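You operate a simulated robot arm through the tools that you are given. There is no shell and no other tool.

Carry out the task below with a simulated robot arm. There is one attempt and no reset: what you move stays moved.

JOB
Brush all the lint off under the race cover and close it.
Fine: use the dark brown brush and put it back on the bed. Set down upright: dark brown brush. Where these are worked on the way, their far stop is far enough and under half their travel is too little: cover marked race. What is to be rubbed or washed off counts as gone when no trace of it is left.

It is judged by the outcome, as a careful person would: the job done as asked, and still so three seconds after it is handed in. It fails if anything else is knocked over, pushed out of place, dropped, spilled or broken. Lids that push on must go on centred and level and be pressed home; caps that screw on are set level and turned clockwise until they are tight.

ROBOT AND FRAMES
A 6-joint arm with a two-finger parallel gripper, fixed in place. Base frame: the origin is at the foot of the arm, x ahead of it, y to its left, z up. Readings come in mm, degrees, newtons and seconds.
With the tool pointing down near the work surface it reaches from about 360 to 760 mm from the base axis. Its first joint turns from -66.0 to 66.0 degrees. Payload 2.45 kg.
Tool frame: the origin (TCP) lies between the finger pads and is the grasp point; the fingertips stand 24 mm ahead of it; z points along the fingers, y is the line along which they close. Largest opening 68 mm; finger width 17, thickness 10; the body of the gripper, 40 by 70 mm, starts 41 mm behind the TCP.
Orientation is told as [roll, pitch, yaw] about the base's x, y, z axes, in that order, counted from this pose: with the fingers straight down and closing along the base's y, the tool's x points along the base's -x, its y along +y and its z along -z.

CONTROLS
- The arm moves only by the tool play_rows. Its argument "series" is a list that holds one entry, the list of rows, each a list of 7 numbers: the shift along the tool's x, y, z in mm, then the turn, a rotation vector about the tool's x, y, z in degrees, then the gripper command, from -1 (fully open) to 1 (shut), values between in proportion. In form: [[[dx, dy, dz, ax, ay, az, claw], ...]]. A call has 1 to 20 rows; each row shifts and turns the commanded pose from where the row before left it, along the tool's axes as they then stand. A row lasts 0.2 s, in which the tool goes at most 50 mm and 8.6 degrees; a call with a longer step from one row to the next is refused whole, and so is a gripper value outside its range. A pose out of reach is approached as far as the arm can. The call stops where the force on the tool passes 70 N (or 10 N more than at its start, if that is more) or the arm is blocked; 0.2 s more then pass. Each finger travels about 108 mm/s and halts on what it meets, pressing with about 37 N; the grip force reading is that of the motor and also rises with nothing between the fingers. The clock runs only during rows and for 0.2 s after the last one: add rows that do not move to give the fingers time. It gives the time, the measured TCP pose, the force on the tool (base axes), the opening and the grip force at its end, in the units of the frame above (readings bear some noise), with the torque about the TCP (base axes, N m) and any sound that the robot's microphone picked up.
- Cameras (640 x 400 px; columns grow to the right, rows downward): "scene" is fixed at [185.6, 425.7, 1471.8]; the picture's right is [-0.57, -0.82, 0.00], its down [-0.41, 0.28, -0.87] and it looks along [0.71, -0.50, -0.49] (base axes); focal length 320 px, centre (320, 200). "wrist" rides on the gripper at [84, 11, -75] in the tool frame; the picture's right is [-0.13, 0.99, 0.00], its down [-0.60, -0.08, -0.79] and it looks along [-0.79, -0.10, 0.61] (tool axes); focal length 251 px, centre (320, 200). There is no depth. A picture from a camera that has moved, and an enlarged one, comes with that camera's place and axes in the base frame and with its lens.
- capture(camera): a new picture of that camera. It takes no simulated time.
- zoom(camera, box): a new picture of the part [left, top, right, bottom] of that camera's present view, enlarged. It takes no simulated time.
- sign_off(): hands the job in; it is judged then, once.

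Nothing tells you positions but the pictures and the camera data. Unless the task says otherwise, let go and move clear before handing in.

The tools are called after ">>>" by a JSON object that holds its "name" and its "arguments". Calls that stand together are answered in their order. play_rows: Moves the arm, as the interface text tells. Its arguments: {"type":"object","properties":{"series":{"type":"array","items":{"type":"array","items":{"type":"array","items":{"type":"number"}}}}},"required":["series"]} The other tools are called the same way: capture (camera) takes a picture; zoom (camera, box) takes an enlarged picture of a part of a camera's view; sign_off () hands the job in.

At the start:

```text
time: 0.0
tcp_pos: [497.2, -70.9, 1267.1]
ee_rot: [0.1, 0.0, 0.0]
ft_force: [0.1, 0.0, -0.1]
moment: [0.02, -0.02, 0.01]
width: 68.1
grip_force: 0.0
```

scene: 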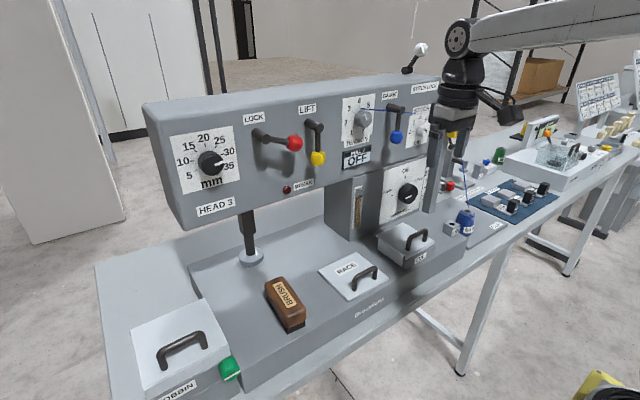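
wrist: 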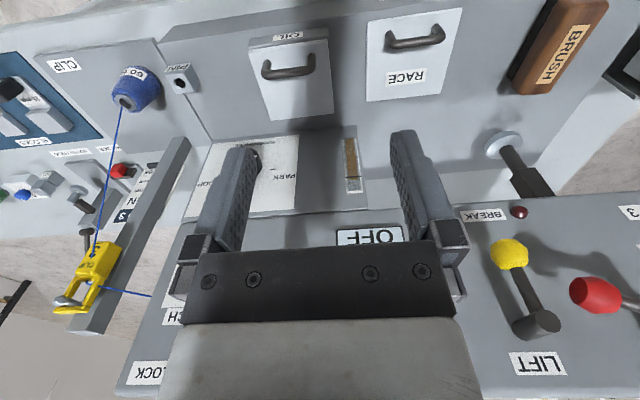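

I see a sewing-machine-like bench with a white RACE cover that has a dark handle, a dark brown brush lying to its left on the bed, and other controls around it. I'll look closer before moving.

>>> {"name": "zoom", "arguments": {"camera": "scene", "box": [240, 220, 440, 345]}}

>>> {"name": "zoom", "arguments": {"camera": "wrist", "box": [340, 0, 640, 188]}}

>>> {"name": "zoom", "arguments": {"camera": "scene", "box": [90, 200, 410, 400]}}

>>> {"name": "zoom", "arguments": {"camera": "scene", "box": [340, 80, 580, 230]}}

```text
3.20 times, centred on (340, 282) of scene
camera zoom: at [185.6, 425.7, 1471.8], right [-0.57, -0.82, 0.0], down [-0.41, 0.28, -0.87], along [0.71, -0.5, -0.49], focal length 1026 px, centre (256, -64)
```

zoom: 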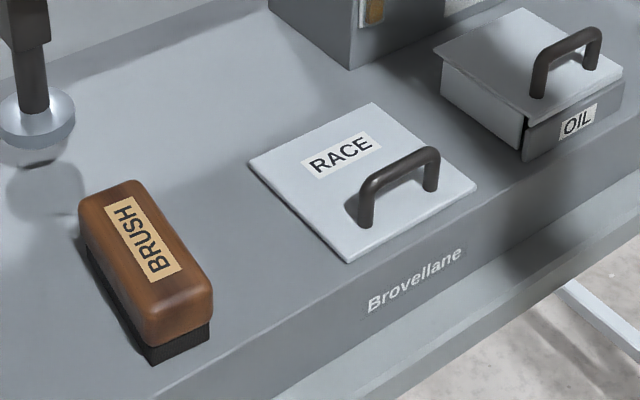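

```text
2.13 times, centred on (490, 94) of wrist
camera zoom: at [413.1, -60.1, 1341.6], right [0.13, 0.99, 0.0], down [0.6, -0.08, 0.79], along [0.79, -0.1, -0.61], focal length 535 px, centre (-42, 426)
```

zoom: 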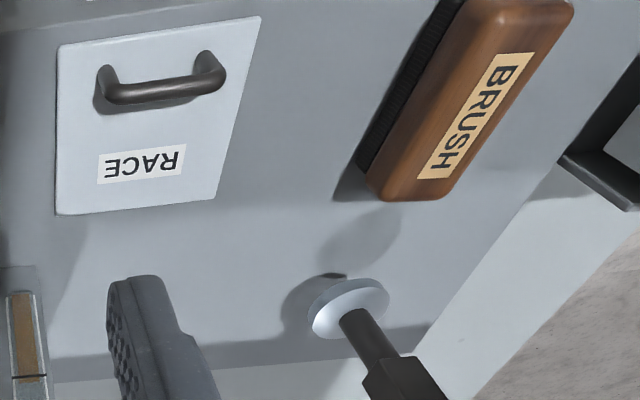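

```text
2.00 times, centred on (250, 300) of scene
camera zoom: at [185.6, 425.7, 1471.8], right [-0.57, -0.82, 0.0], down [-0.41, 0.28, -0.87], along [0.71, -0.5, -0.49], focal length 641 px, centre (460, 0)
```

zoom: 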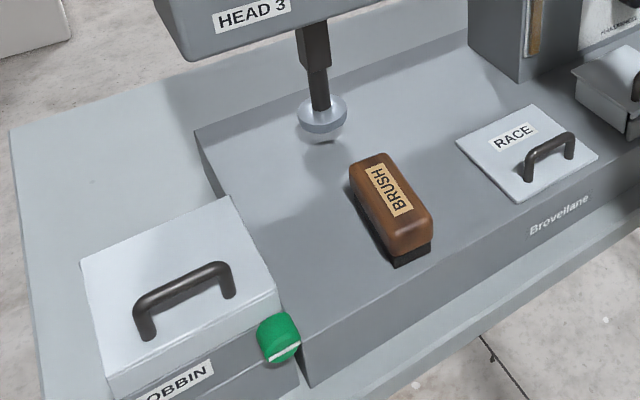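

```text
2.67 times, centred on (460, 155) of scene
camera zoom: at [185.6, 425.7, 1471.8], right [-0.57, -0.82, 0.0], down [-0.41, 0.28, -0.87], along [0.71, -0.5, -0.49], focal length 855 px, centre (-53, 320)
```

zoom: 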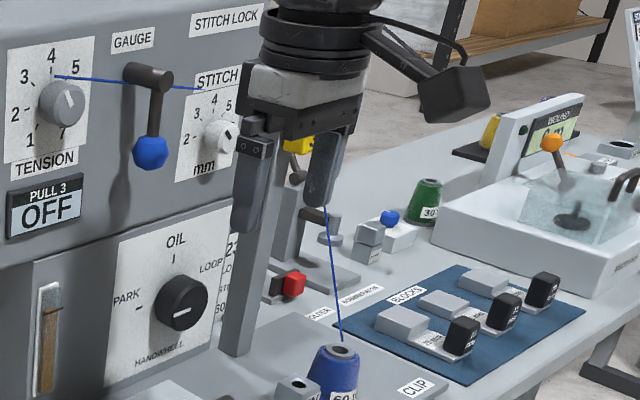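

The race cover appears to span x≈539–653, y≈-15–103 with its top at z≈960. Its handle bar runs along y at about (557, 43, 996), and the brush's label centre is near (591, 223, 1008). I'll move back and down for a closer view.

>>> {"name": "play_rows", "arguments": {"series": [[[7, 29, 20, 0, 0, 0, -1], [7, 29, 20, 0, 0, 0, -1], [7, 29, 20, 0, 0, 0, -1], [7, 29, 20, 0, 0, 0, -1], [0, 0, 0, 0, 0, 0, -1]]]}}

>>> {"name": "capture", "arguments": {"camera": "wrist"}}

>>> {"name": "capture", "arguments": {"camera": "scene"}}

```text
time: 1.2
tcp_pos: [466.0, 45.9, 1184.5]
ee_rot: [0.1, 0.0, 0.0]
ft_force: [0.0, 0.2, 0.1]
moment: [0.02, 0.01, -0.01]
width: 68.0
grip_force: 0.0
```

```text
taken
camera wrist: at [382.3, 57.2, 1259.2], right [0.13, 0.99, 0.0], down [0.6, -0.08, 0.79], along [0.79, -0.1, -0.61], focal length 251 px, centre (320, 200)
```

wrist: 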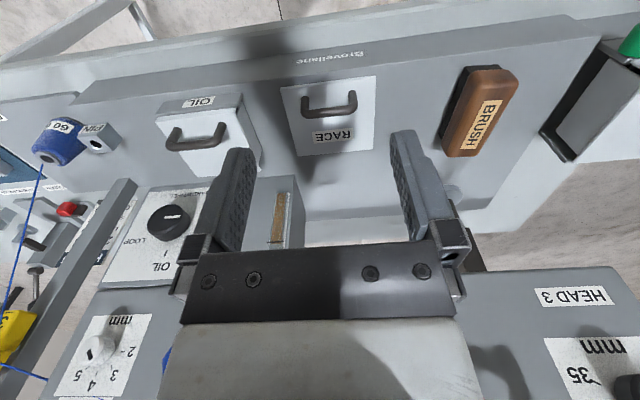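

```text
taken
```

scene: 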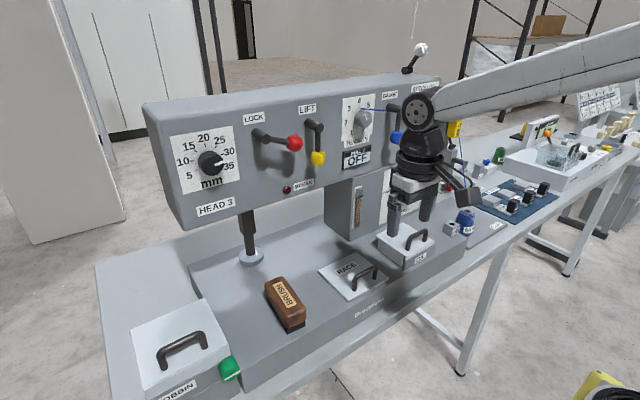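

The arm followed to within about 3 mm. I'll zoom in on the cover and the brush from here.

>>> {"name": "zoom", "arguments": {"camera": "wrist", "box": [250, 50, 410, 150]}}

>>> {"name": "zoom", "arguments": {"camera": "wrist", "box": [420, 50, 580, 150]}}

>>> {"name": "zoom", "arguments": {"camera": "scene", "box": [300, 235, 420, 310]}}

```text
4.00 times, centred on (330, 100) of wrist
camera zoom: at [382.3, 57.2, 1259.2], right [0.13, 0.99, 0.0], down [0.6, -0.08, 0.79], along [0.79, -0.1, -0.61], focal length 1006 px, centre (280, 600)
```

zoom: 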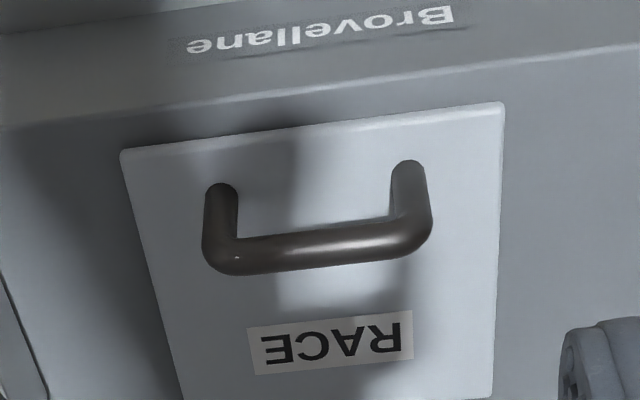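

```text
4.00 times, centred on (500, 100) of wrist
camera zoom: at [382.3, 57.2, 1259.2], right [0.13, 0.99, 0.0], down [0.6, -0.08, 0.79], along [0.79, -0.1, -0.61], focal length 1006 px, centre (-400, 600)
```

zoom: 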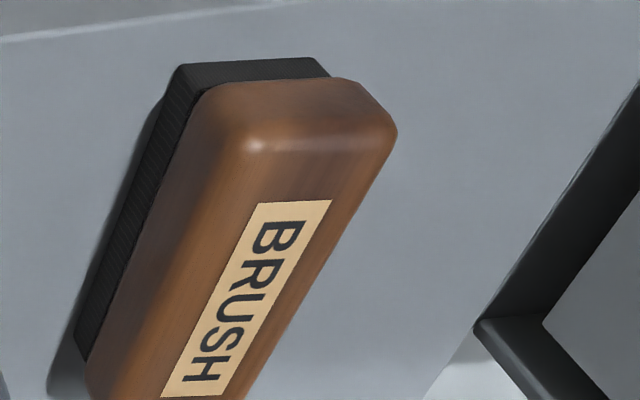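

```text
5.33 times, centred on (360, 272) of scene
camera zoom: at [185.6, 425.7, 1471.8], right [-0.57, -0.82, 0.0], down [-0.41, 0.28, -0.87], along [0.71, -0.5, -0.49], focal length 1709 px, centre (107, -187)
```

zoom: 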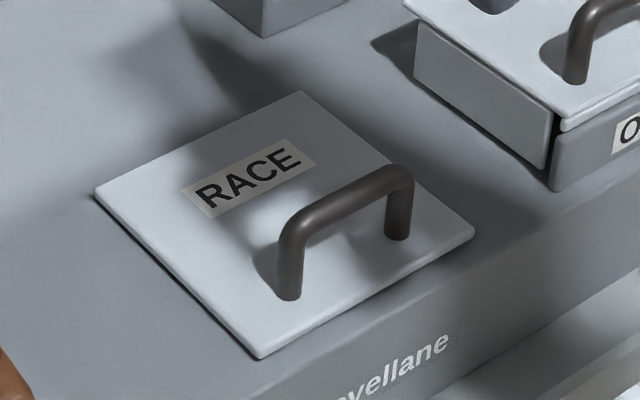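

The handle bar looks about 12 mm thick at roughly (556, 45, 997), with the feet about 60 mm apart along y. I'll turn the gripper 90° so it closes along x and bring it above the handle.

>>> {"name": "play_rows", "arguments": {"series": [[[0, 0, 0, 0, 0, 8.2, -1], [0, 0, 0, 0, 0, 8.2, -1], [0, 0, 0, 0, 0, 8.2, -1], [0, 0, 0, 0, 0, 8.2, -1], [0, 0, 0, 0, 0, 8.2, -1], [0, 0, 0, 0, 0, 8.2, -1], [0, 0, 0, 0, 0, 8.2, -1], [0, 0, 0, 0, 0, 8.2, -1], [0, 0, 0, 0, 0, 8.2, -1], [0, 0, 0, 0, 0, 8.2, -1], [0, 0, 0, 0, 0, 8.0, -1], [0, 23, 28, 0, 0, 0, -1], [0, 23, 28, 0, 0, 0, -1], [0, 23, 28, 0, 0, 0, -1], [0, 20, 28, 0, 0, 0, -1], [0, 0, 0, 0, 0, 0, -1]]]}}

>>> {"name": "capture", "arguments": {"camera": "wrist"}}

>>> {"name": "zoom", "arguments": {"camera": "scene", "box": [260, 180, 480, 318]}}

```text
time: 4.6
tcp_pos: [558.7, 45.8, 1075.1]
ee_rot: [0.0, 0.0, -89.9]
ft_force: [1.4, 0.4, 0.3]
moment: [-0.04, -0.01, -0.03]
width: 67.9
grip_force: 0.0
```

```text
taken
camera wrist: at [569.5, 129.8, 1149.9], right [0.99, -0.13, 0.0], down [-0.08, -0.6, 0.79], along [-0.1, -0.79, -0.61], focal length 251 px, centre (320, 200)
```

wrist: 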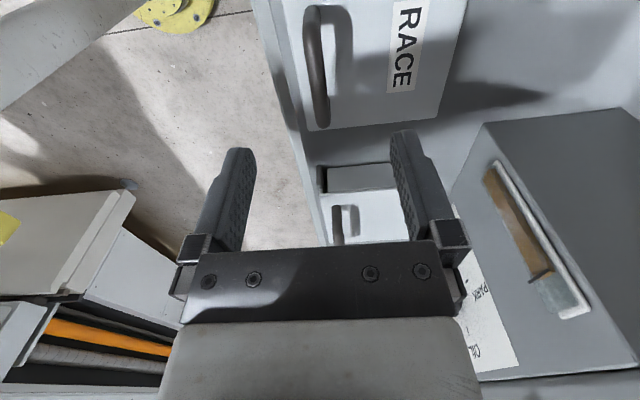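

```text
2.90 times, centred on (370, 249) of scene
camera zoom: at [185.7, 425.7, 1471.8], right [-0.57, -0.82, 0.0], down [-0.41, 0.28, -0.87], along [0.71, -0.5, -0.49], focal length 929 px, centre (175, 58)
```

zoom: 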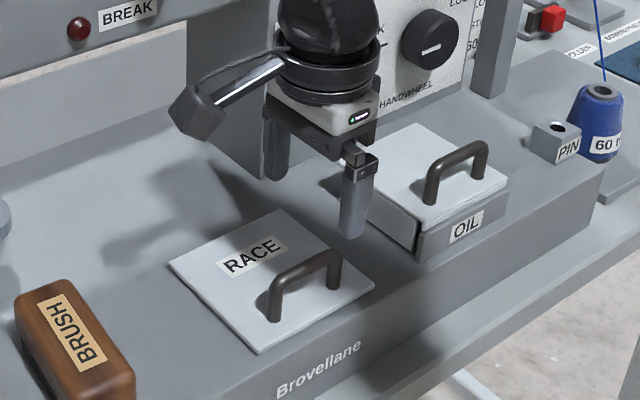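

The open fingers straddle the bar at x≈556.5, and the TCP is at x=558.7. I'll lower around the bar and close gently.

>>> {"name": "play_rows", "arguments": {"series": [[[-1, -1, 25, 0, 0, 0, -1], [0, -1, 25, 0, 0, 0, -1], [0, 0, 24, 0, 0, 0, -1], [0, 0, 0, 0, 0, 0, -1]]]}}

>>> {"name": "capture", "arguments": {"camera": "wrist"}}

>>> {"name": "zoom", "arguments": {"camera": "scene", "box": [300, 210, 420, 285]}}

```text
time: 5.6
tcp_pos: [558.2, 44.8, 1002.8]
ee_rot: [0.0, 0.0, -90.0]
ft_force: [0.4, 0.2, 0.4]
moment: [-0.02, 0.04, 0.01]
width: 68.1
grip_force: 0.1
```

```text
taken
camera wrist: at [568.6, 129.7, 1076.9], right [0.99, -0.13, 0.0], down [-0.08, -0.6, 0.79], along [-0.1, -0.79, -0.61], focal length 251 px, centre (320, 200)
```

wrist: 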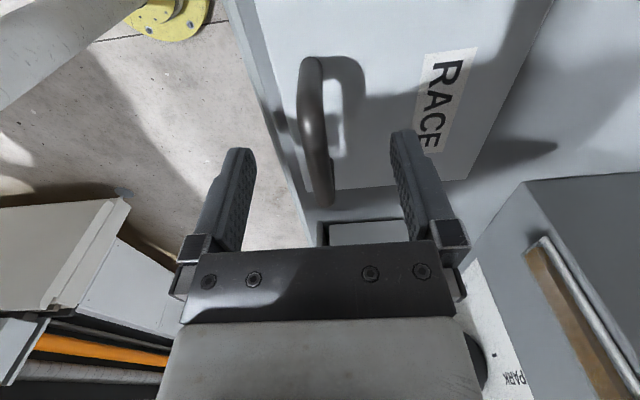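

```text
5.33 times, centred on (360, 248) of scene
camera zoom: at [185.6, 425.7, 1471.8], right [-0.57, -0.82, 0.0], down [-0.41, 0.28, -0.87], along [0.71, -0.5, -0.49], focal length 1709 px, centre (107, -53)
```

zoom: 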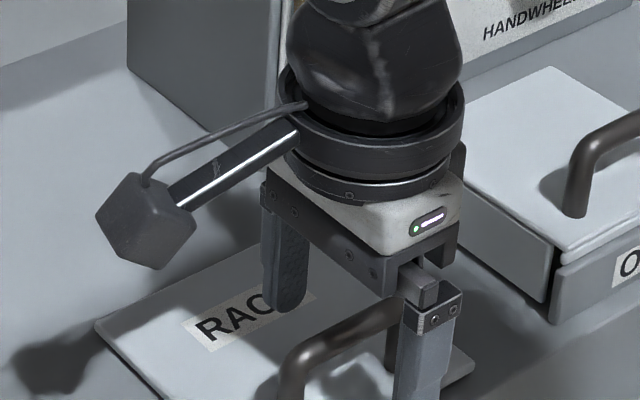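

The bar sits between the fingers. I'll close on the handle.

>>> {"name": "play_rows", "arguments": {"series": [[[0, 0, 0, 0, 0, 0, 1], [0, 0, 0, 0, 0, 0, 1], [0, 0, 0, 0, 0, 0, 1]]]}}

>>> {"name": "capture", "arguments": {"camera": "wrist"}}

```text
time: 6.4
tcp_pos: [557.6, 46.0, 1001.5]
ee_rot: [0.0, 0.0, -89.9]
ft_force: [-2.4, -0.3, -0.1]
moment: [0.05, 0.03, -0.03]
width: 10.6
grip_force: 31.4
```

```text
taken
camera wrist: at [568.4, 129.7, 1077.0], right [0.99, -0.13, 0.0], down [-0.08, -0.6, 0.79], along [-0.1, -0.79, -0.61], focal length 251 px, centre (320, 200)
```

wrist: 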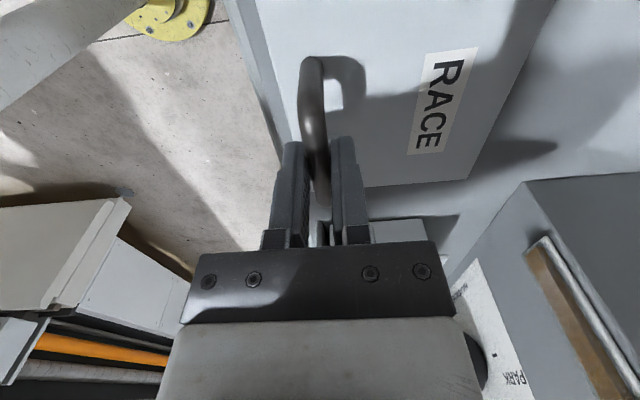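

The handle is gripped and the bar reads 10.6 mm. I'll test how it opens with a small upward pull and watch the force.

>>> {"name": "play_rows", "arguments": {"series": [[[0, 0, -3, 0, 0, 0, 1], [0, 0, 0, 0, 0, 0, 1]]]}}

```text
time: 7.0
tcp_pos: [558.7, 45.6, 1004.0]
ee_rot: [0.1, 0.0, -90.0]
ft_force: [6.7, 12.8, -4.7]
moment: [0.04, -0.02, 0.0]
width: 10.5
grip_force: 31.6
```

>>> {"name": "play_rows", "arguments": {"series": [[[0, 0, -3, 0, 0, 0, 1], [0, 0, 0, 0, 0, 0, 1]]]}}

>>> {"name": "zoom", "arguments": {"camera": "scene", "box": [300, 225, 420, 300]}}

```text
time: 7.6
tcp_pos: [559.9, 45.6, 1007.9]
ee_rot: [0.2, 0.0, -90.1]
ft_force: [17.6, 17.8, -8.6]
moment: [0.43, -0.14, -0.02]
width: 10.2
grip_force: 31.2
```

```text
5.33 times, centred on (360, 262) of scene
camera zoom: at [186.3, 426.2, 1471.5], right [-0.57, -0.82, 0.0], down [-0.41, 0.28, -0.87], along [0.71, -0.5, -0.5], focal length 1709 px, centre (107, -133)
```

zoom: 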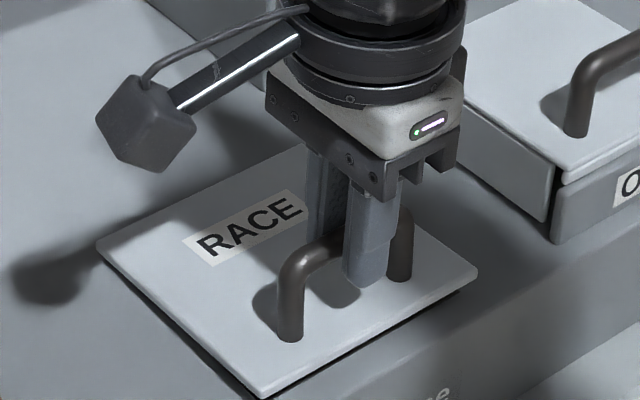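

The cover is hinged at its far edge (x≈653), because the front edge rose as I lifted. I'll follow the arc and tilt the wrist back to stay clear of the machine head.

>>> {"name": "play_rows", "arguments": {"series": [[[1, 6.2, -7.4, -3, 0, 0, 1], [0, 5.0, -7.35, -4, 0, 0, 1], [0, 6.0, -6.4, -4, 0, 0, 1], [0, 0, 0, 0, 0, 0, 1]]]}}

>>> {"name": "capture", "arguments": {"camera": "scene"}}

```text
time: 8.6
tcp_pos: [571.4, 44.2, 1029.9]
ee_rot: [10.9, -0.1, -90.0]
ft_force: [-22.2, -4.7, 14.8]
moment: [-0.46, 0.3, -0.13]
width: 10.6
grip_force: 31.3
```

```text
taken
```

scene: 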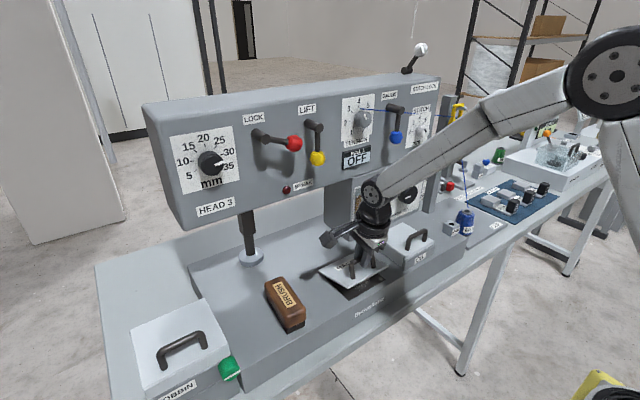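

The load is about 26 N, directed radially outward, so the real arc is a little larger than I assumed. I'll correct for that and continue.

>>> {"name": "play_rows", "arguments": {"series": [[[0, 5.0, -6.0, -4, 0, 0, 1], [0, 7.8, -4.4, -4, 0, 0, 1], [0, 8.3, -3.2, -4, 0, 0, 1], [0, 0, 0, 0, 0, 0, 1]]]}}

>>> {"name": "zoom", "arguments": {"camera": "scene", "box": [280, 190, 440, 290]}}

```text
time: 9.6
tcp_pos: [591.4, 45.5, 1048.2]
ee_rot: [23.2, 0.0, -90.1]
ft_force: [-5.7, -11.2, 7.4]
moment: [-0.2, -0.01, -0.04]
width: 10.4
grip_force: 31.1
```

```text
4.00 times, centred on (360, 240) of scene
camera zoom: at [185.3, 425.3, 1471.9], right [-0.57, -0.82, 0.0], down [-0.4, 0.28, -0.87], along [0.71, -0.5, -0.49], focal length 1282 px, centre (160, 40)
```

zoom: 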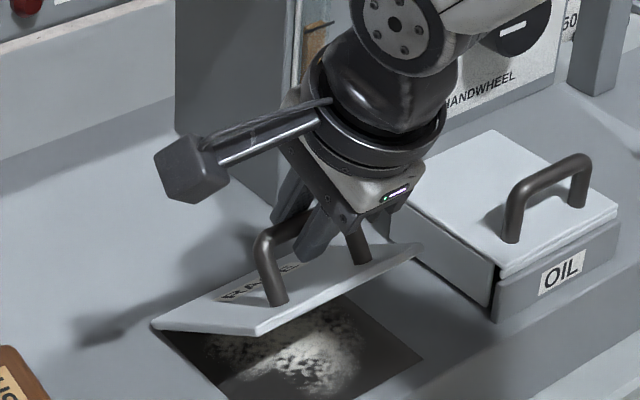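

The cover is opening smoothly and there's a patch of lint in the recess below. I'll continue along the arc.

>>> {"name": "play_rows", "arguments": {"series": [[[-0.5, 9.3, -1.6, -4, 0, 0, 1], [0, 9.0, -0.3, -4, 0, 0, 1], [0, 8.9, 1.2, -4, 0, 0, 1], [0, 8.7, 2.6, -3, 0, 0, 1], [0, 0, 0, 0, 0, 0, 1]]]}}

>>> {"name": "zoom", "arguments": {"camera": "scene", "box": [280, 190, 440, 290]}}

```text
time: 10.8
tcp_pos: [621.0, 45.1, 1062.6]
ee_rot: [37.9, 0.1, -89.8]
ft_force: [2.7, 10.7, -12.8]
moment: [0.11, 0.05, 0.03]
width: 10.8
grip_force: 32.2
```

```text
4.00 times, centred on (360, 240) of scene
camera zoom: at [186.0, 426.0, 1471.6], right [-0.57, -0.82, 0.0], down [-0.41, 0.28, -0.87], along [0.71, -0.5, -0.49], focal length 1282 px, centre (160, 40)
```

zoom: 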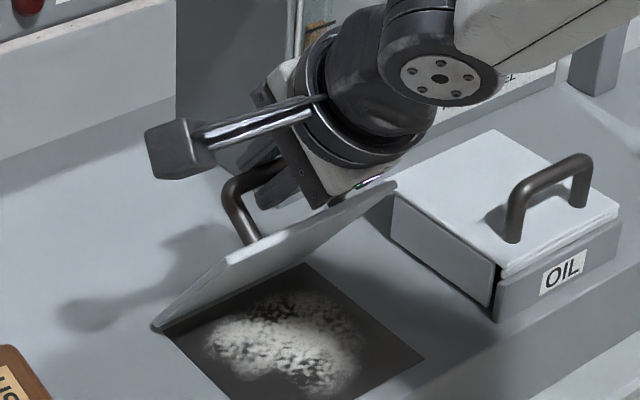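

>>> {"name": "play_rows", "arguments": {"series": [[[0.4, 7.9, 4.7, -3, 0, 0, 1], [0, 7.7, 5.0, -2, 0, 0, 1], [0, 7.1, 5.9, -1, 0, 0, 1], [0, 6.5, 6.7, -1, 0, 0, 1], [0, 0, 0, 0, 0, 0, 1]]]}}

>>> {"name": "zoom", "arguments": {"camera": "scene", "box": [280, 190, 440, 290]}}

>>> {"name": "capture", "arguments": {"camera": "wrist"}}

```text
time: 12.0
tcp_pos: [657.5, 40.9, 1072.0]
ee_rot: [43.3, -0.1, -90.0]
ft_force: [-7.3, 2.2, -44.6]
moment: [0.15, 0.54, 0.03]
width: 10.6
grip_force: 31.4
out of reach, approached as far as the arm can: row 1, 2, 3, 4
```

```text
4.00 times, centred on (360, 240) of scene
camera zoom: at [186.5, 425.8, 1471.6], right [-0.57, -0.82, 0.0], down [-0.41, 0.28, -0.87], along [0.71, -0.5, -0.5], focal length 1282 px, centre (160, 40)
```

zoom: 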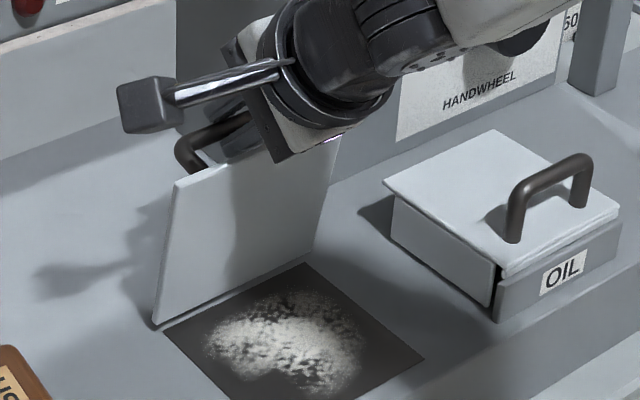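

```text
taken
camera wrist: at [613.8, 125.1, 1135.0], right [0.72, -0.13, 0.68], down [-0.6, -0.6, 0.53], along [0.34, -0.79, -0.51], focal length 251 px, centre (320, 200)
```

wrist: 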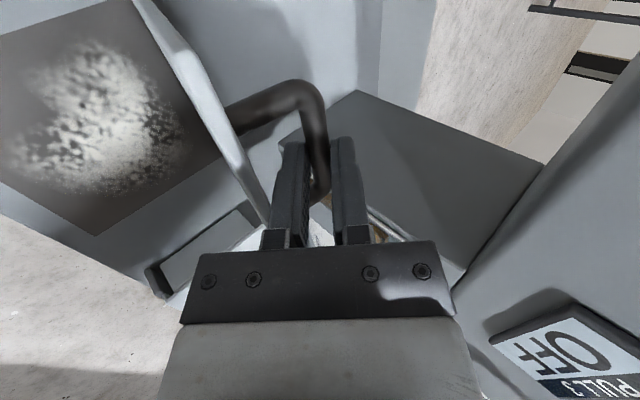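

The cover is at about 70° and the 45° wrist tilt is hitting the arm's reach limit. I'll reduce the tilt to 30° while holding the bar.

>>> {"name": "play_rows", "arguments": {"series": [[[0, 0.4, 0, 5, 0, 0, 1], [0, 0.4, 0, 5, 0, 0, 1], [0, 0.4, 0, 5, 0, 0, 1], [0, 0, 0, 0, 0, 0, 1]]]}}

```text
time: 13.0
tcp_pos: [664.0, 40.0, 1086.4]
ee_rot: [32.9, -0.6, -90.6]
ft_force: [0.3, 0.1, 0.0]
moment: [-0.01, 0.01, -0.03]
width: 0.3
grip_force: 23.3
out of reach, approached as far as the arm can: row 1
```

The bar slipped out of the grip (width 0.3). I'll check the state of the cover.

>>> {"name": "capture", "arguments": {"camera": "scene"}}

>>> {"name": "zoom", "arguments": {"camera": "scene", "box": [280, 190, 440, 290]}}

>>> {"name": "capture", "arguments": {"camera": "wrist"}}

```text
taken
```

scene: 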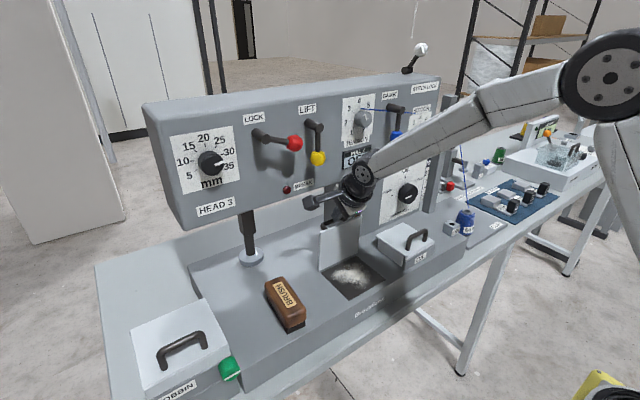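

```text
4.00 times, centred on (360, 240) of scene
camera zoom: at [185.6, 425.7, 1471.8], right [-0.57, -0.82, 0.0], down [-0.41, 0.28, -0.87], along [0.71, -0.5, -0.49], focal length 1282 px, centre (160, 40)
```

zoom: 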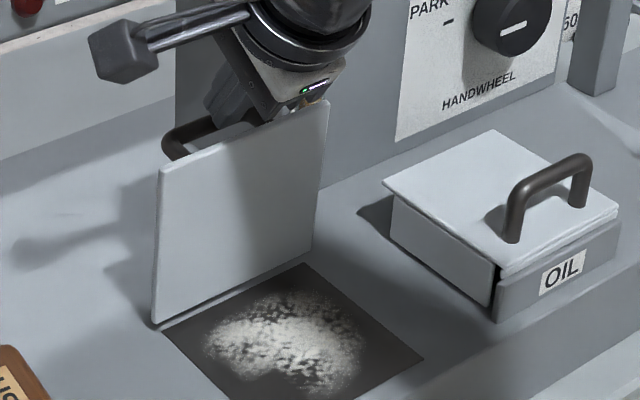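

```text
taken
camera wrist: at [633.2, 125.9, 1154.4], right [0.83, -0.13, 0.54], down [-0.5, -0.59, 0.63], along [0.24, -0.79, -0.56], focal length 251 px, centre (320, 200)
```

wrist: 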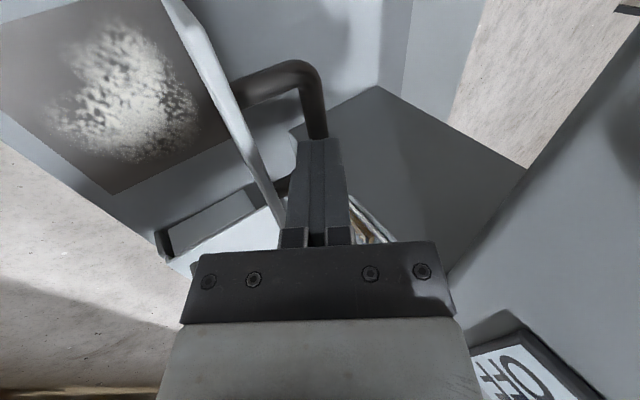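

The cover now stands open at about 85° and there is no load on the tool, so its hinge seems to hold it. I'll back out slowly along the tool axis and check that it stays.

>>> {"name": "play_rows", "arguments": {"series": [[[0, 0, -10, 0, 0, 0, 1], [0, 0, -20, 0, 0, 0, 1], [0, 0, -20, 0, 0, 0, 1], [0, 0, 0, 0, 0, 0, 1]]]}}

>>> {"name": "zoom", "arguments": {"camera": "scene", "box": [280, 190, 440, 290]}}

```text
time: 14.0
tcp_pos: [634.9, 43.7, 1127.1]
ee_rot: [32.7, -0.6, -90.7]
ft_force: [-0.1, 0.3, -0.7]
moment: [0.02, -0.01, 0.05]
width: 0.1
grip_force: 23.2
```

```text
4.00 times, centred on (360, 240) of scene
camera zoom: at [185.6, 425.7, 1471.8], right [-0.57, -0.82, 0.0], down [-0.41, 0.28, -0.87], along [0.71, -0.5, -0.49], focal length 1282 px, centre (160, 40)
```

zoom: 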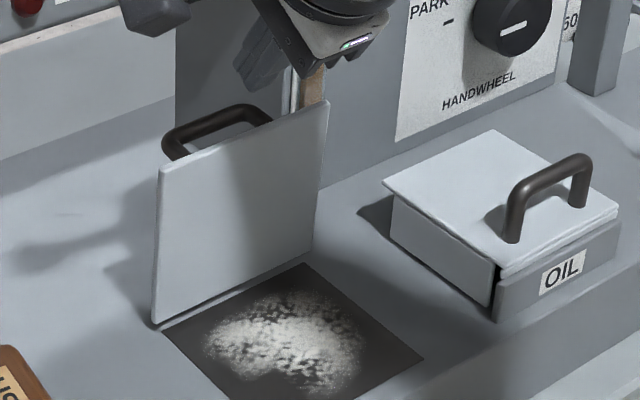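

The cover stays open by itself at about 87°, and the lint patch covers roughly x 560–635, y 5–90. I'll back away, straighten the tool and turn it to line up with the brush.

>>> {"name": "play_rows", "arguments": {"series": [[[0, -20.8, -29.2, 0, 0, 0, -1], [0, -20.8, -29.2, 0, 0, 0, -1], [0, -20.8, -29.2, 0, 0, 0, -1], [0, 0, 0, 8.2, 0, 0, -1], [0, 0, 0, 8.2, 0, 0, -1], [0, 0, 0, 8.2, 0, 0, -1], [0, 0, 0, 8.2, 0, 0, -1], [0, 0, 0, 0, 0, -8.2, -1], [0, 0, 0, 0, 0, -8.2, -1], [0, 0, 0, 0, 0, -8.2, -1], [0, 0, 0, 0, 0, -8.2, -1], [0, 0, 0, 0, 0, -8.2, -1], [0, 0, 0, 0, 0, -8.2, -1], [0, 0, 0, 0, 0, -8.2, -1], [0, 0, 0, 0, 0, -8.2, -1], [0, 0, 0, 0, 0, -8.2, -1], [0, 0, 0, 0, 0, -8.2, -1], [0, 0, 0, 0, 0, 0, -1]]]}}

>>> {"name": "capture", "arguments": {"camera": "wrist"}}

>>> {"name": "capture", "arguments": {"camera": "scene"}}

```text
time: 17.8
tcp_pos: [538.2, 43.5, 1167.6]
ee_rot: [-0.7, 0.0, -8.5]
ft_force: [0.2, -0.2, 0.4]
moment: [-0.02, 0.01, 0.01]
width: 68.0
grip_force: 0.1
```

```text
taken
camera wrist: at [455.7, 68.1, 1242.4], right [0.27, 0.96, -0.01], down [0.59, -0.16, 0.79], along [0.76, -0.22, -0.61], focal length 251 px, centre (320, 200)
```

wrist: 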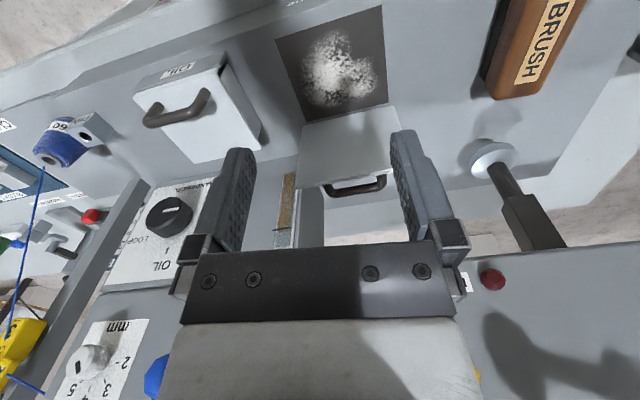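

```text
taken
```

scene: 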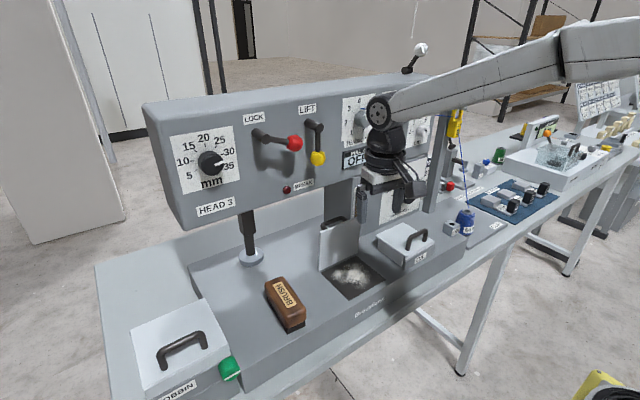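

>>> {"name": "zoom", "arguments": {"camera": "wrist", "box": [260, 0, 420, 100]}}

>>> {"name": "zoom", "arguments": {"camera": "scene", "box": [310, 235, 406, 295]}}

>>> {"name": "zoom", "arguments": {"camera": "scene", "box": [240, 260, 336, 340]}}

```text
4.00 times, centred on (340, 50) of wrist
camera zoom: at [455.7, 68.1, 1242.4], right [0.27, 0.96, -0.01], down [0.59, -0.16, 0.79], along [0.76, -0.22, -0.61], focal length 1006 px, centre (240, 800)
```

zoom: 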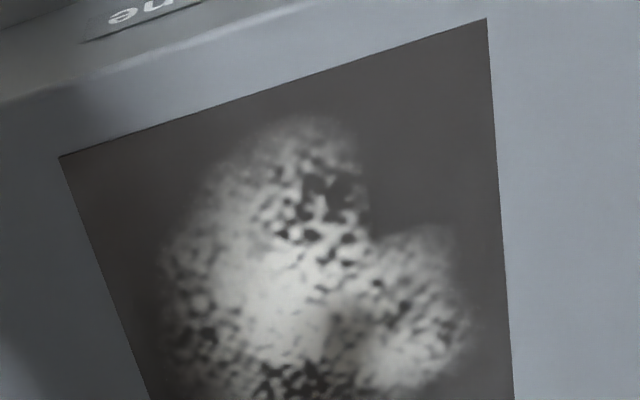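

```text
6.67 times, centred on (358, 265) of scene
camera zoom: at [185.6, 425.7, 1471.8], right [-0.57, -0.82, 0.0], down [-0.41, 0.28, -0.87], along [0.71, -0.5, -0.49], focal length 2136 px, centre (67, -233)
```

zoom: 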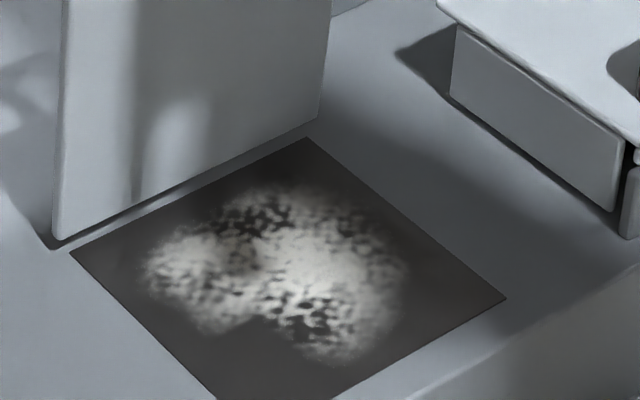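

```text
5.00 times, centred on (288, 300) of scene
camera zoom: at [185.6, 425.7, 1471.8], right [-0.57, -0.82, 0.0], down [-0.41, 0.28, -0.87], along [0.71, -0.5, -0.49], focal length 1602 px, centre (480, -300)
```

zoom: 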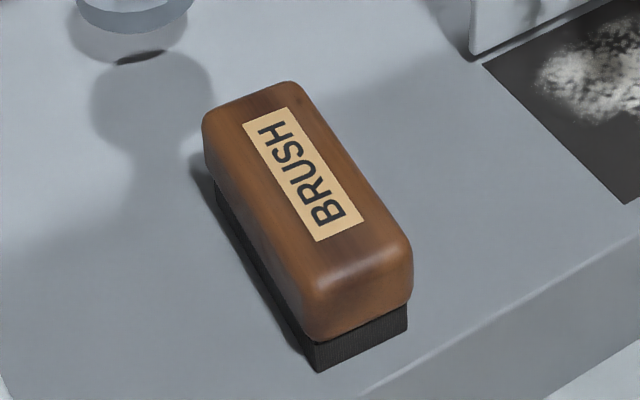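

The lint lies on a dark panel flush with the bed, so I can brush at bed level. The brush centre is about (593.5, 222), its long axis is near -6° from x, and the wood is roughly 50 mm wide. I'll move above it.

>>> {"name": "play_rows", "arguments": {"series": [[[-5.7, 36.9, 13.5, -0.7, 0, 0, -1], [-5.7, 36.9, 13.5, 0, 0, -0.5, -1], [-5.7, 36.9, 13.5, 0, 0, -0.5, -1], [-5.7, 36.9, 13.5, 0, 0, -0.5, -1], [-5.7, 36.9, 13.5, 0, 0, -0.5, -1], [0, 0, 0, 0, 0, -0.5, -1]]]}}

>>> {"name": "capture", "arguments": {"camera": "wrist"}}

>>> {"name": "zoom", "arguments": {"camera": "scene", "box": [200, 200, 360, 340]}}

```text
time: 19.2
tcp_pos: [592.0, 223.0, 1098.3]
ee_rot: [0.0, -0.1, -6.1]
ft_force: [-0.7, 0.6, 0.3]
moment: [-0.01, 0.01, 0.0]
width: 68.1
grip_force: 0.0
```

```text
taken
camera wrist: at [508.8, 242.8, 1173.3], right [0.23, 0.97, 0.0], down [0.59, -0.14, 0.79], along [0.77, -0.18, -0.61], focal length 251 px, centre (320, 200)
```

wrist: 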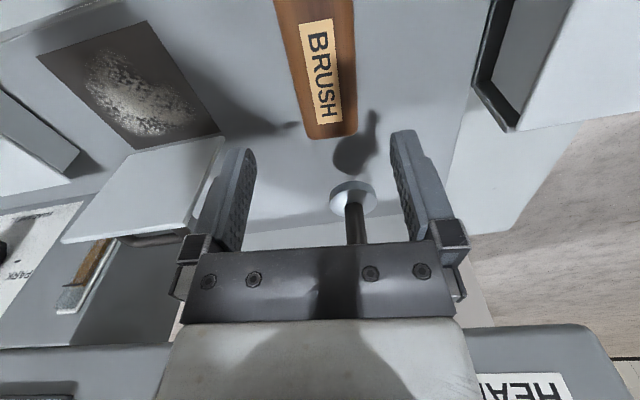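

```text
2.86 times, centred on (280, 270) of scene
camera zoom: at [185.6, 425.7, 1471.8], right [-0.57, -0.82, 0.0], down [-0.41, 0.28, -0.87], along [0.71, -0.5, -0.49], focal length 916 px, centre (434, 0)
```

zoom: 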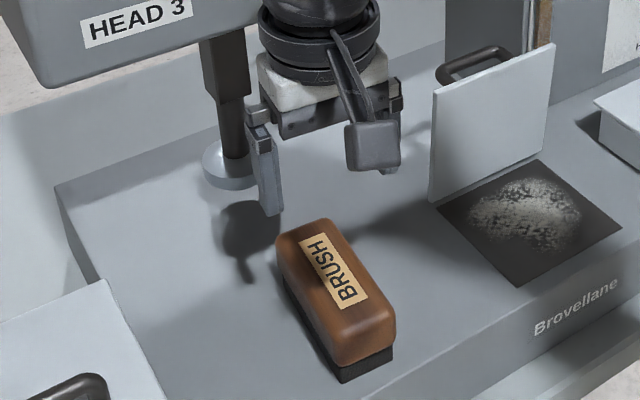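

The brush sits about 3 mm to the +y side of my axis and is turned about 2° relative to the gripper. I'll correct both and lower around the wood block.

>>> {"name": "play_rows", "arguments": {"series": [[[0, 3.2, 20, 0, 0, -1.6, -1], [0, 0, 25, 0, 0, 0, -1], [0, 0, 10, 0, 0, 0, -1], [0, 0, 0, 0, 0, 0, -1]]]}}

>>> {"name": "capture", "arguments": {"camera": "wrist"}}

>>> {"name": "zoom", "arguments": {"camera": "scene", "box": [230, 220, 350, 340]}}

```text
time: 20.2
tcp_pos: [592.0, 226.8, 1045.1]
ee_rot: [0.2, -0.1, -4.5]
ft_force: [1.3, 0.1, 0.7]
moment: [0.02, -0.01, -0.01]
width: 68.0
grip_force: 0.0
```

```text
taken
camera wrist: at [508.3, 243.3, 1119.7], right [0.21, 0.98, 0.0], down [0.59, -0.13, 0.79], along [0.78, -0.16, -0.61], focal length 251 px, centre (320, 200)
```

wrist: 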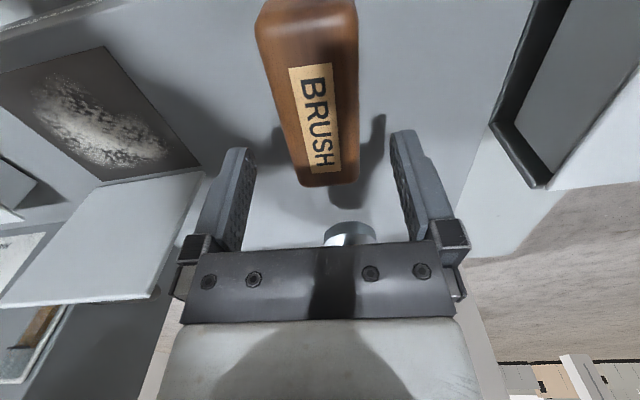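

```text
3.33 times, centred on (290, 280) of scene
camera zoom: at [185.6, 425.7, 1471.8], right [-0.57, -0.82, 0.0], down [-0.41, 0.28, -0.87], along [0.71, -0.5, -0.49], focal length 1068 px, centre (420, -67)
```

zoom: 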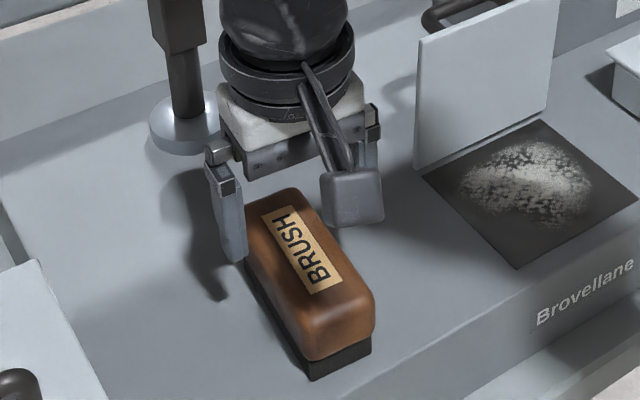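

The gripper is now well centred on the brush. I'll descend and grip the wood.

>>> {"name": "play_rows", "arguments": {"series": [[[0, 0, 20, 0, 0, 0, -1], [0, 0, 18, 0, 0, 0, -1], [0, 0, 8, 0, 0, 0, -1], [0, 0, 0, 0, 0, 0, -1]]]}}

>>> {"name": "zoom", "arguments": {"camera": "scene", "box": [230, 220, 350, 340]}}

```text
time: 21.2
tcp_pos: [589.2, 225.4, 997.0]
ee_rot: [0.1, -0.1, -4.5]
ft_force: [-0.9, -0.1, -0.1]
moment: [-0.01, 0.04, -0.05]
width: 68.2
grip_force: 0.1
```

```text
3.33 times, centred on (290, 280) of scene
camera zoom: at [185.6, 425.7, 1471.8], right [-0.57, -0.82, 0.0], down [-0.41, 0.28, -0.87], along [0.71, -0.5, -0.49], focal length 1068 px, centre (420, -67)
```

zoom: 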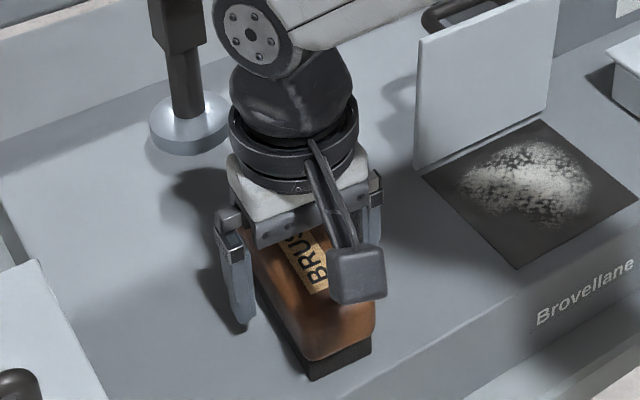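

>>> {"name": "play_rows", "arguments": {"series": [[[0, 0, 0, 0, 0, 0, 1], [0, 0, 0, 0, 0, 0, 1], [0, 0, 0, 0, 0, 0, 1]]]}}

>>> {"name": "zoom", "arguments": {"camera": "scene", "box": [230, 220, 350, 340]}}

>>> {"name": "capture", "arguments": {"camera": "wrist"}}

```text
time: 22.0
tcp_pos: [590.3, 224.9, 998.4]
ee_rot: [0.1, 0.0, -4.5]
ft_force: [0.1, 0.0, -0.3]
moment: [0.02, 0.01, -0.02]
width: 45.4
grip_force: 37.8
```

```text
3.33 times, centred on (290, 280) of scene
camera zoom: at [185.7, 425.7, 1471.8], right [-0.57, -0.82, 0.0], down [-0.41, 0.28, -0.87], along [0.71, -0.5, -0.49], focal length 1068 px, centre (420, -67)
```

zoom: 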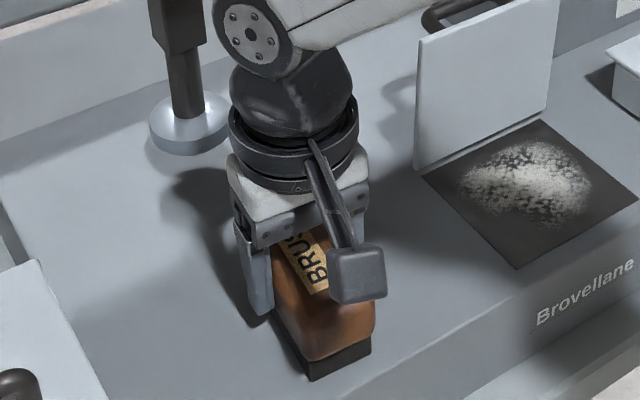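

```text
taken
camera wrist: at [506.9, 243.2, 1072.2], right [0.21, 0.98, 0.0], down [0.6, -0.13, 0.79], along [0.78, -0.16, -0.61], focal length 251 px, centre (320, 200)
```

wrist: 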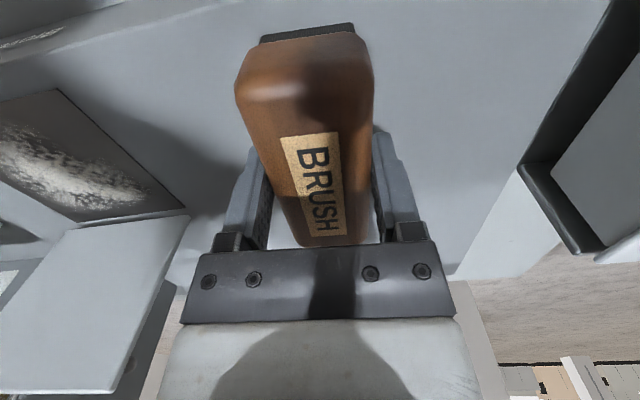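

The brush is gripped at 45.4 mm, with the TCP at z≈998 while it stands on the bed. I'll lift it, square it up and carry it over to the +y side of the lint.

>>> {"name": "play_rows", "arguments": {"series": [[[0, 0, -10, 0, 0, 0, 1], [0, 0, -20, 0, 0, 0, 1], [0, 0, 0, 0, 0, -4.5, 1], [0.6, -25, 0, 0, 0, 0, 1], [0.6, -30, 0, 0, 0, 0, 1], [0.6, -30, 0, 0, 0, 0, 1], [0.6, -20, 0, 0, 0, 0, 1], [0, -10, 0, 0, 0, 0, 1], [0, 0, 0, 0, 0, 0, 1]]]}}

>>> {"name": "capture", "arguments": {"camera": "wrist"}}

>>> {"name": "zoom", "arguments": {"camera": "scene", "box": [260, 200, 440, 320]}}

```text
time: 24.0
tcp_pos: [589.2, 112.6, 1028.6]
ee_rot: [0.2, -0.3, 0.3]
ft_force: [-2.4, 26.2, 4.4]
moment: [0.73, -0.27, 1.77]
width: 50.5
grip_force: 36.5
```

```text
taken
camera wrist: at [503.5, 122.3, 1103.5], right [0.12, 0.99, 0.0], down [0.6, -0.08, 0.8], along [0.79, -0.1, -0.61], focal length 251 px, centre (320, 200)
```

wrist: 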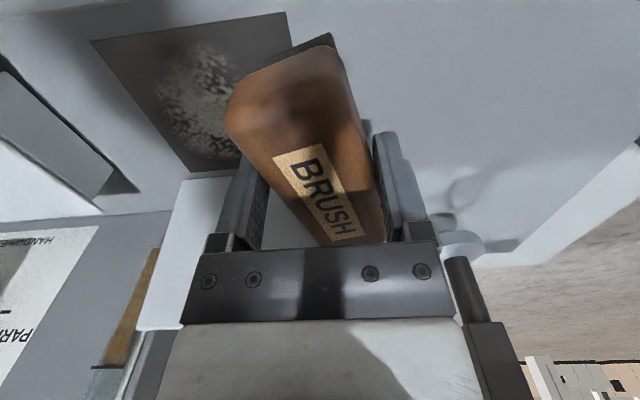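

```text
3.33 times, centred on (350, 260) of scene
camera zoom: at [185.4, 426.5, 1471.6], right [-0.57, -0.82, 0.0], down [-0.41, 0.28, -0.87], along [0.71, -0.5, -0.49], focal length 1068 px, centre (220, 0)
```

zoom: 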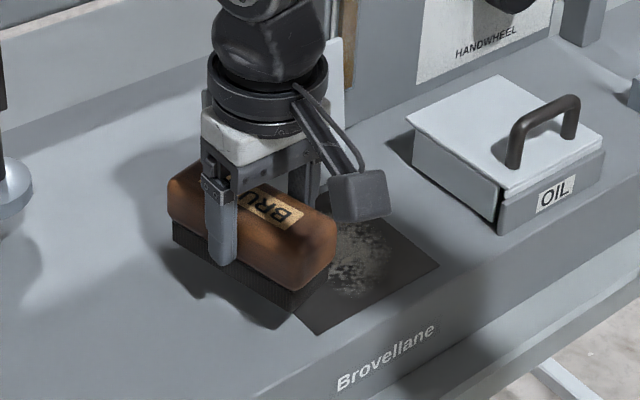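

The far end of the brush caught the cover's side edge and the brush twisted in the grip. I'll back off toward +y straight away and check.

>>> {"name": "play_rows", "arguments": {"series": [[[0, 15, 0, 0, 0, 0, 1], [0, 25, 0, 0, 0, 0, 1], [0, 0, 0, 0, 0, 0, 1]]]}}

>>> {"name": "capture", "arguments": {"camera": "wrist"}}

>>> {"name": "zoom", "arguments": {"camera": "scene", "box": [260, 200, 440, 320]}}

```text
time: 24.8
tcp_pos: [590.0, 150.6, 1026.0]
ee_rot: [0.1, 0.0, 0.0]
ft_force: [0.4, -0.9, -1.2]
moment: [0.02, 0.06, -0.02]
width: 47.5
grip_force: 36.6
```

```text
taken
camera wrist: at [505.5, 160.8, 1101.8], right [0.13, 0.99, 0.0], down [0.6, -0.08, 0.79], along [0.79, -0.1, -0.61], focal length 251 px, centre (320, 200)
```

wrist: 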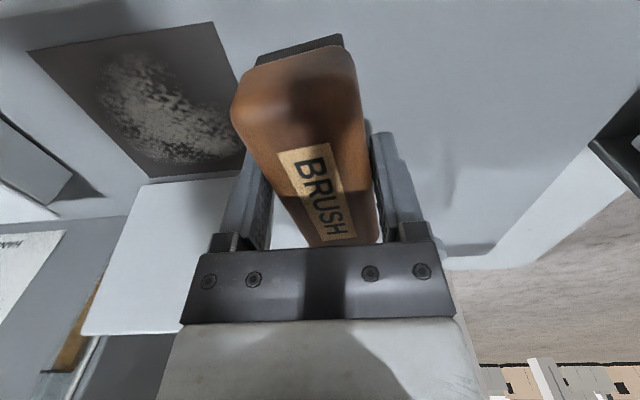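

```text
3.33 times, centred on (350, 260) of scene
camera zoom: at [185.7, 425.7, 1471.8], right [-0.57, -0.82, 0.0], down [-0.41, 0.28, -0.87], along [0.71, -0.5, -0.49], focal length 1068 px, centre (220, 0)
```

zoom: 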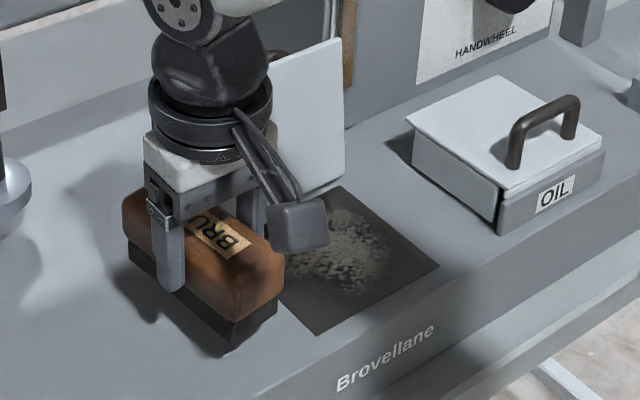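

The cover is still standing and the brush is only slightly skewed in the grip, about 7°. I'll set it down here on clear bed, open, realign and re-grip.

>>> {"name": "play_rows", "arguments": {"series": [[[8, 0, 10, 0, 0, 0, 1], [0, 0, 12, 0, 0, 0, 1], [0, 0, 5, 0, 0, 0, 1], [0, 0, 1.5, 0, 0, 0, 1], [0, 0, 0, 0, 0, 0, 1]]]}}

>>> {"name": "capture", "arguments": {"camera": "wrist"}}

>>> {"name": "zoom", "arguments": {"camera": "scene", "box": [260, 200, 440, 320]}}

```text
time: 26.0
tcp_pos: [579.9, 152.0, 1000.2]
ee_rot: [0.2, -0.1, 0.0]
ft_force: [-0.4, -1.0, -1.3]
moment: [-0.01, 0.03, -0.02]
width: 47.2
grip_force: 37.3
```

```text
taken
camera wrist: at [496.2, 161.7, 1074.9], right [0.13, 0.99, 0.0], down [0.6, -0.08, 0.79], along [0.79, -0.1, -0.61], focal length 251 px, centre (320, 200)
```

wrist: 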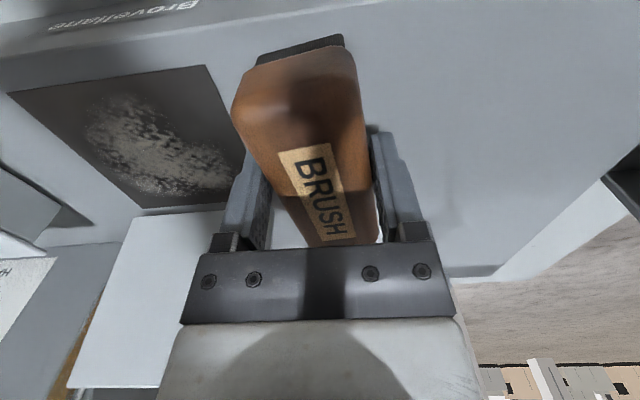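

```text
3.33 times, centred on (350, 260) of scene
camera zoom: at [185.7, 425.7, 1471.8], right [-0.57, -0.82, 0.0], down [-0.41, 0.28, -0.87], along [0.71, -0.5, -0.49], focal length 1068 px, centre (220, 0)
```

zoom: 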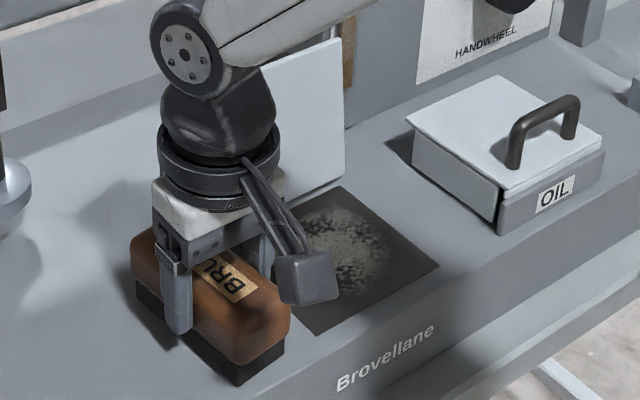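

>>> {"name": "play_rows", "arguments": {"series": [[[0, 0, 1.5, 0, 0, 0, 1], [0, 0, 0, 0, 0, 0, 1]]]}}

```text
time: 26.6
tcp_pos: [581.2, 149.3, 998.4]
ee_rot: [0.1, -0.1, 0.0]
ft_force: [0.2, 0.2, -0.5]
moment: [0.01, -0.01, -0.01]
width: 47.5
grip_force: 36.7
```

>>> {"name": "play_rows", "arguments": {"series": [[[0, 0, 1.0, 0, 0, 0, 1], [0, 0, 0, 0, 0, 0, 1]]]}}

```text
time: 27.2
tcp_pos: [581.1, 150.3, 998.4]
ee_rot: [0.1, -0.1, 0.0]
ft_force: [0.0, -0.6, -0.6]
moment: [0.01, -0.02, 0.02]
width: 47.4
grip_force: 36.7
```

>>> {"name": "play_rows", "arguments": {"series": [[[0, 0, 1.0, 0, 0, 0, 1], [0, 0, 0, 0, 0, 0, 1], [0, 0, 0, 0, 0, 0, 1]]]}}

>>> {"name": "zoom", "arguments": {"camera": "scene", "box": [270, 240, 360, 320]}}

```text
time: 28.0
tcp_pos: [581.0, 150.4, 996.7]
ee_rot: [0.0, -0.1, 0.0]
ft_force: [0.2, 0.0, -1.1]
moment: [-0.01, 0.01, 0.06]
width: 47.1
grip_force: 36.7
```

```text
5.00 times, centred on (315, 280) of scene
camera zoom: at [185.7, 425.7, 1471.8], right [-0.57, -0.82, 0.0], down [-0.41, 0.28, -0.87], along [0.71, -0.5, -0.49], focal length 1602 px, centre (345, -200)
```

zoom: 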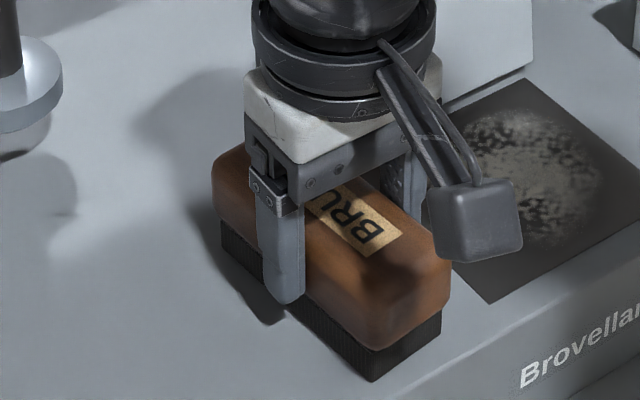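

>>> {"name": "play_rows", "arguments": {"series": [[[0, 0, 1.0, 0, 0, 0, 1], [0, 0, 0, 0, 0, 0, 1], [0, 0, 0, 0, 0, 0, 1]]]}}

```text
time: 28.8
tcp_pos: [581.1, 151.0, 997.8]
ee_rot: [0.1, -0.2, 0.0]
ft_force: [-0.1, 0.9, -0.7]
moment: [0.02, -0.03, 0.05]
width: 47.4
grip_force: 36.9
```

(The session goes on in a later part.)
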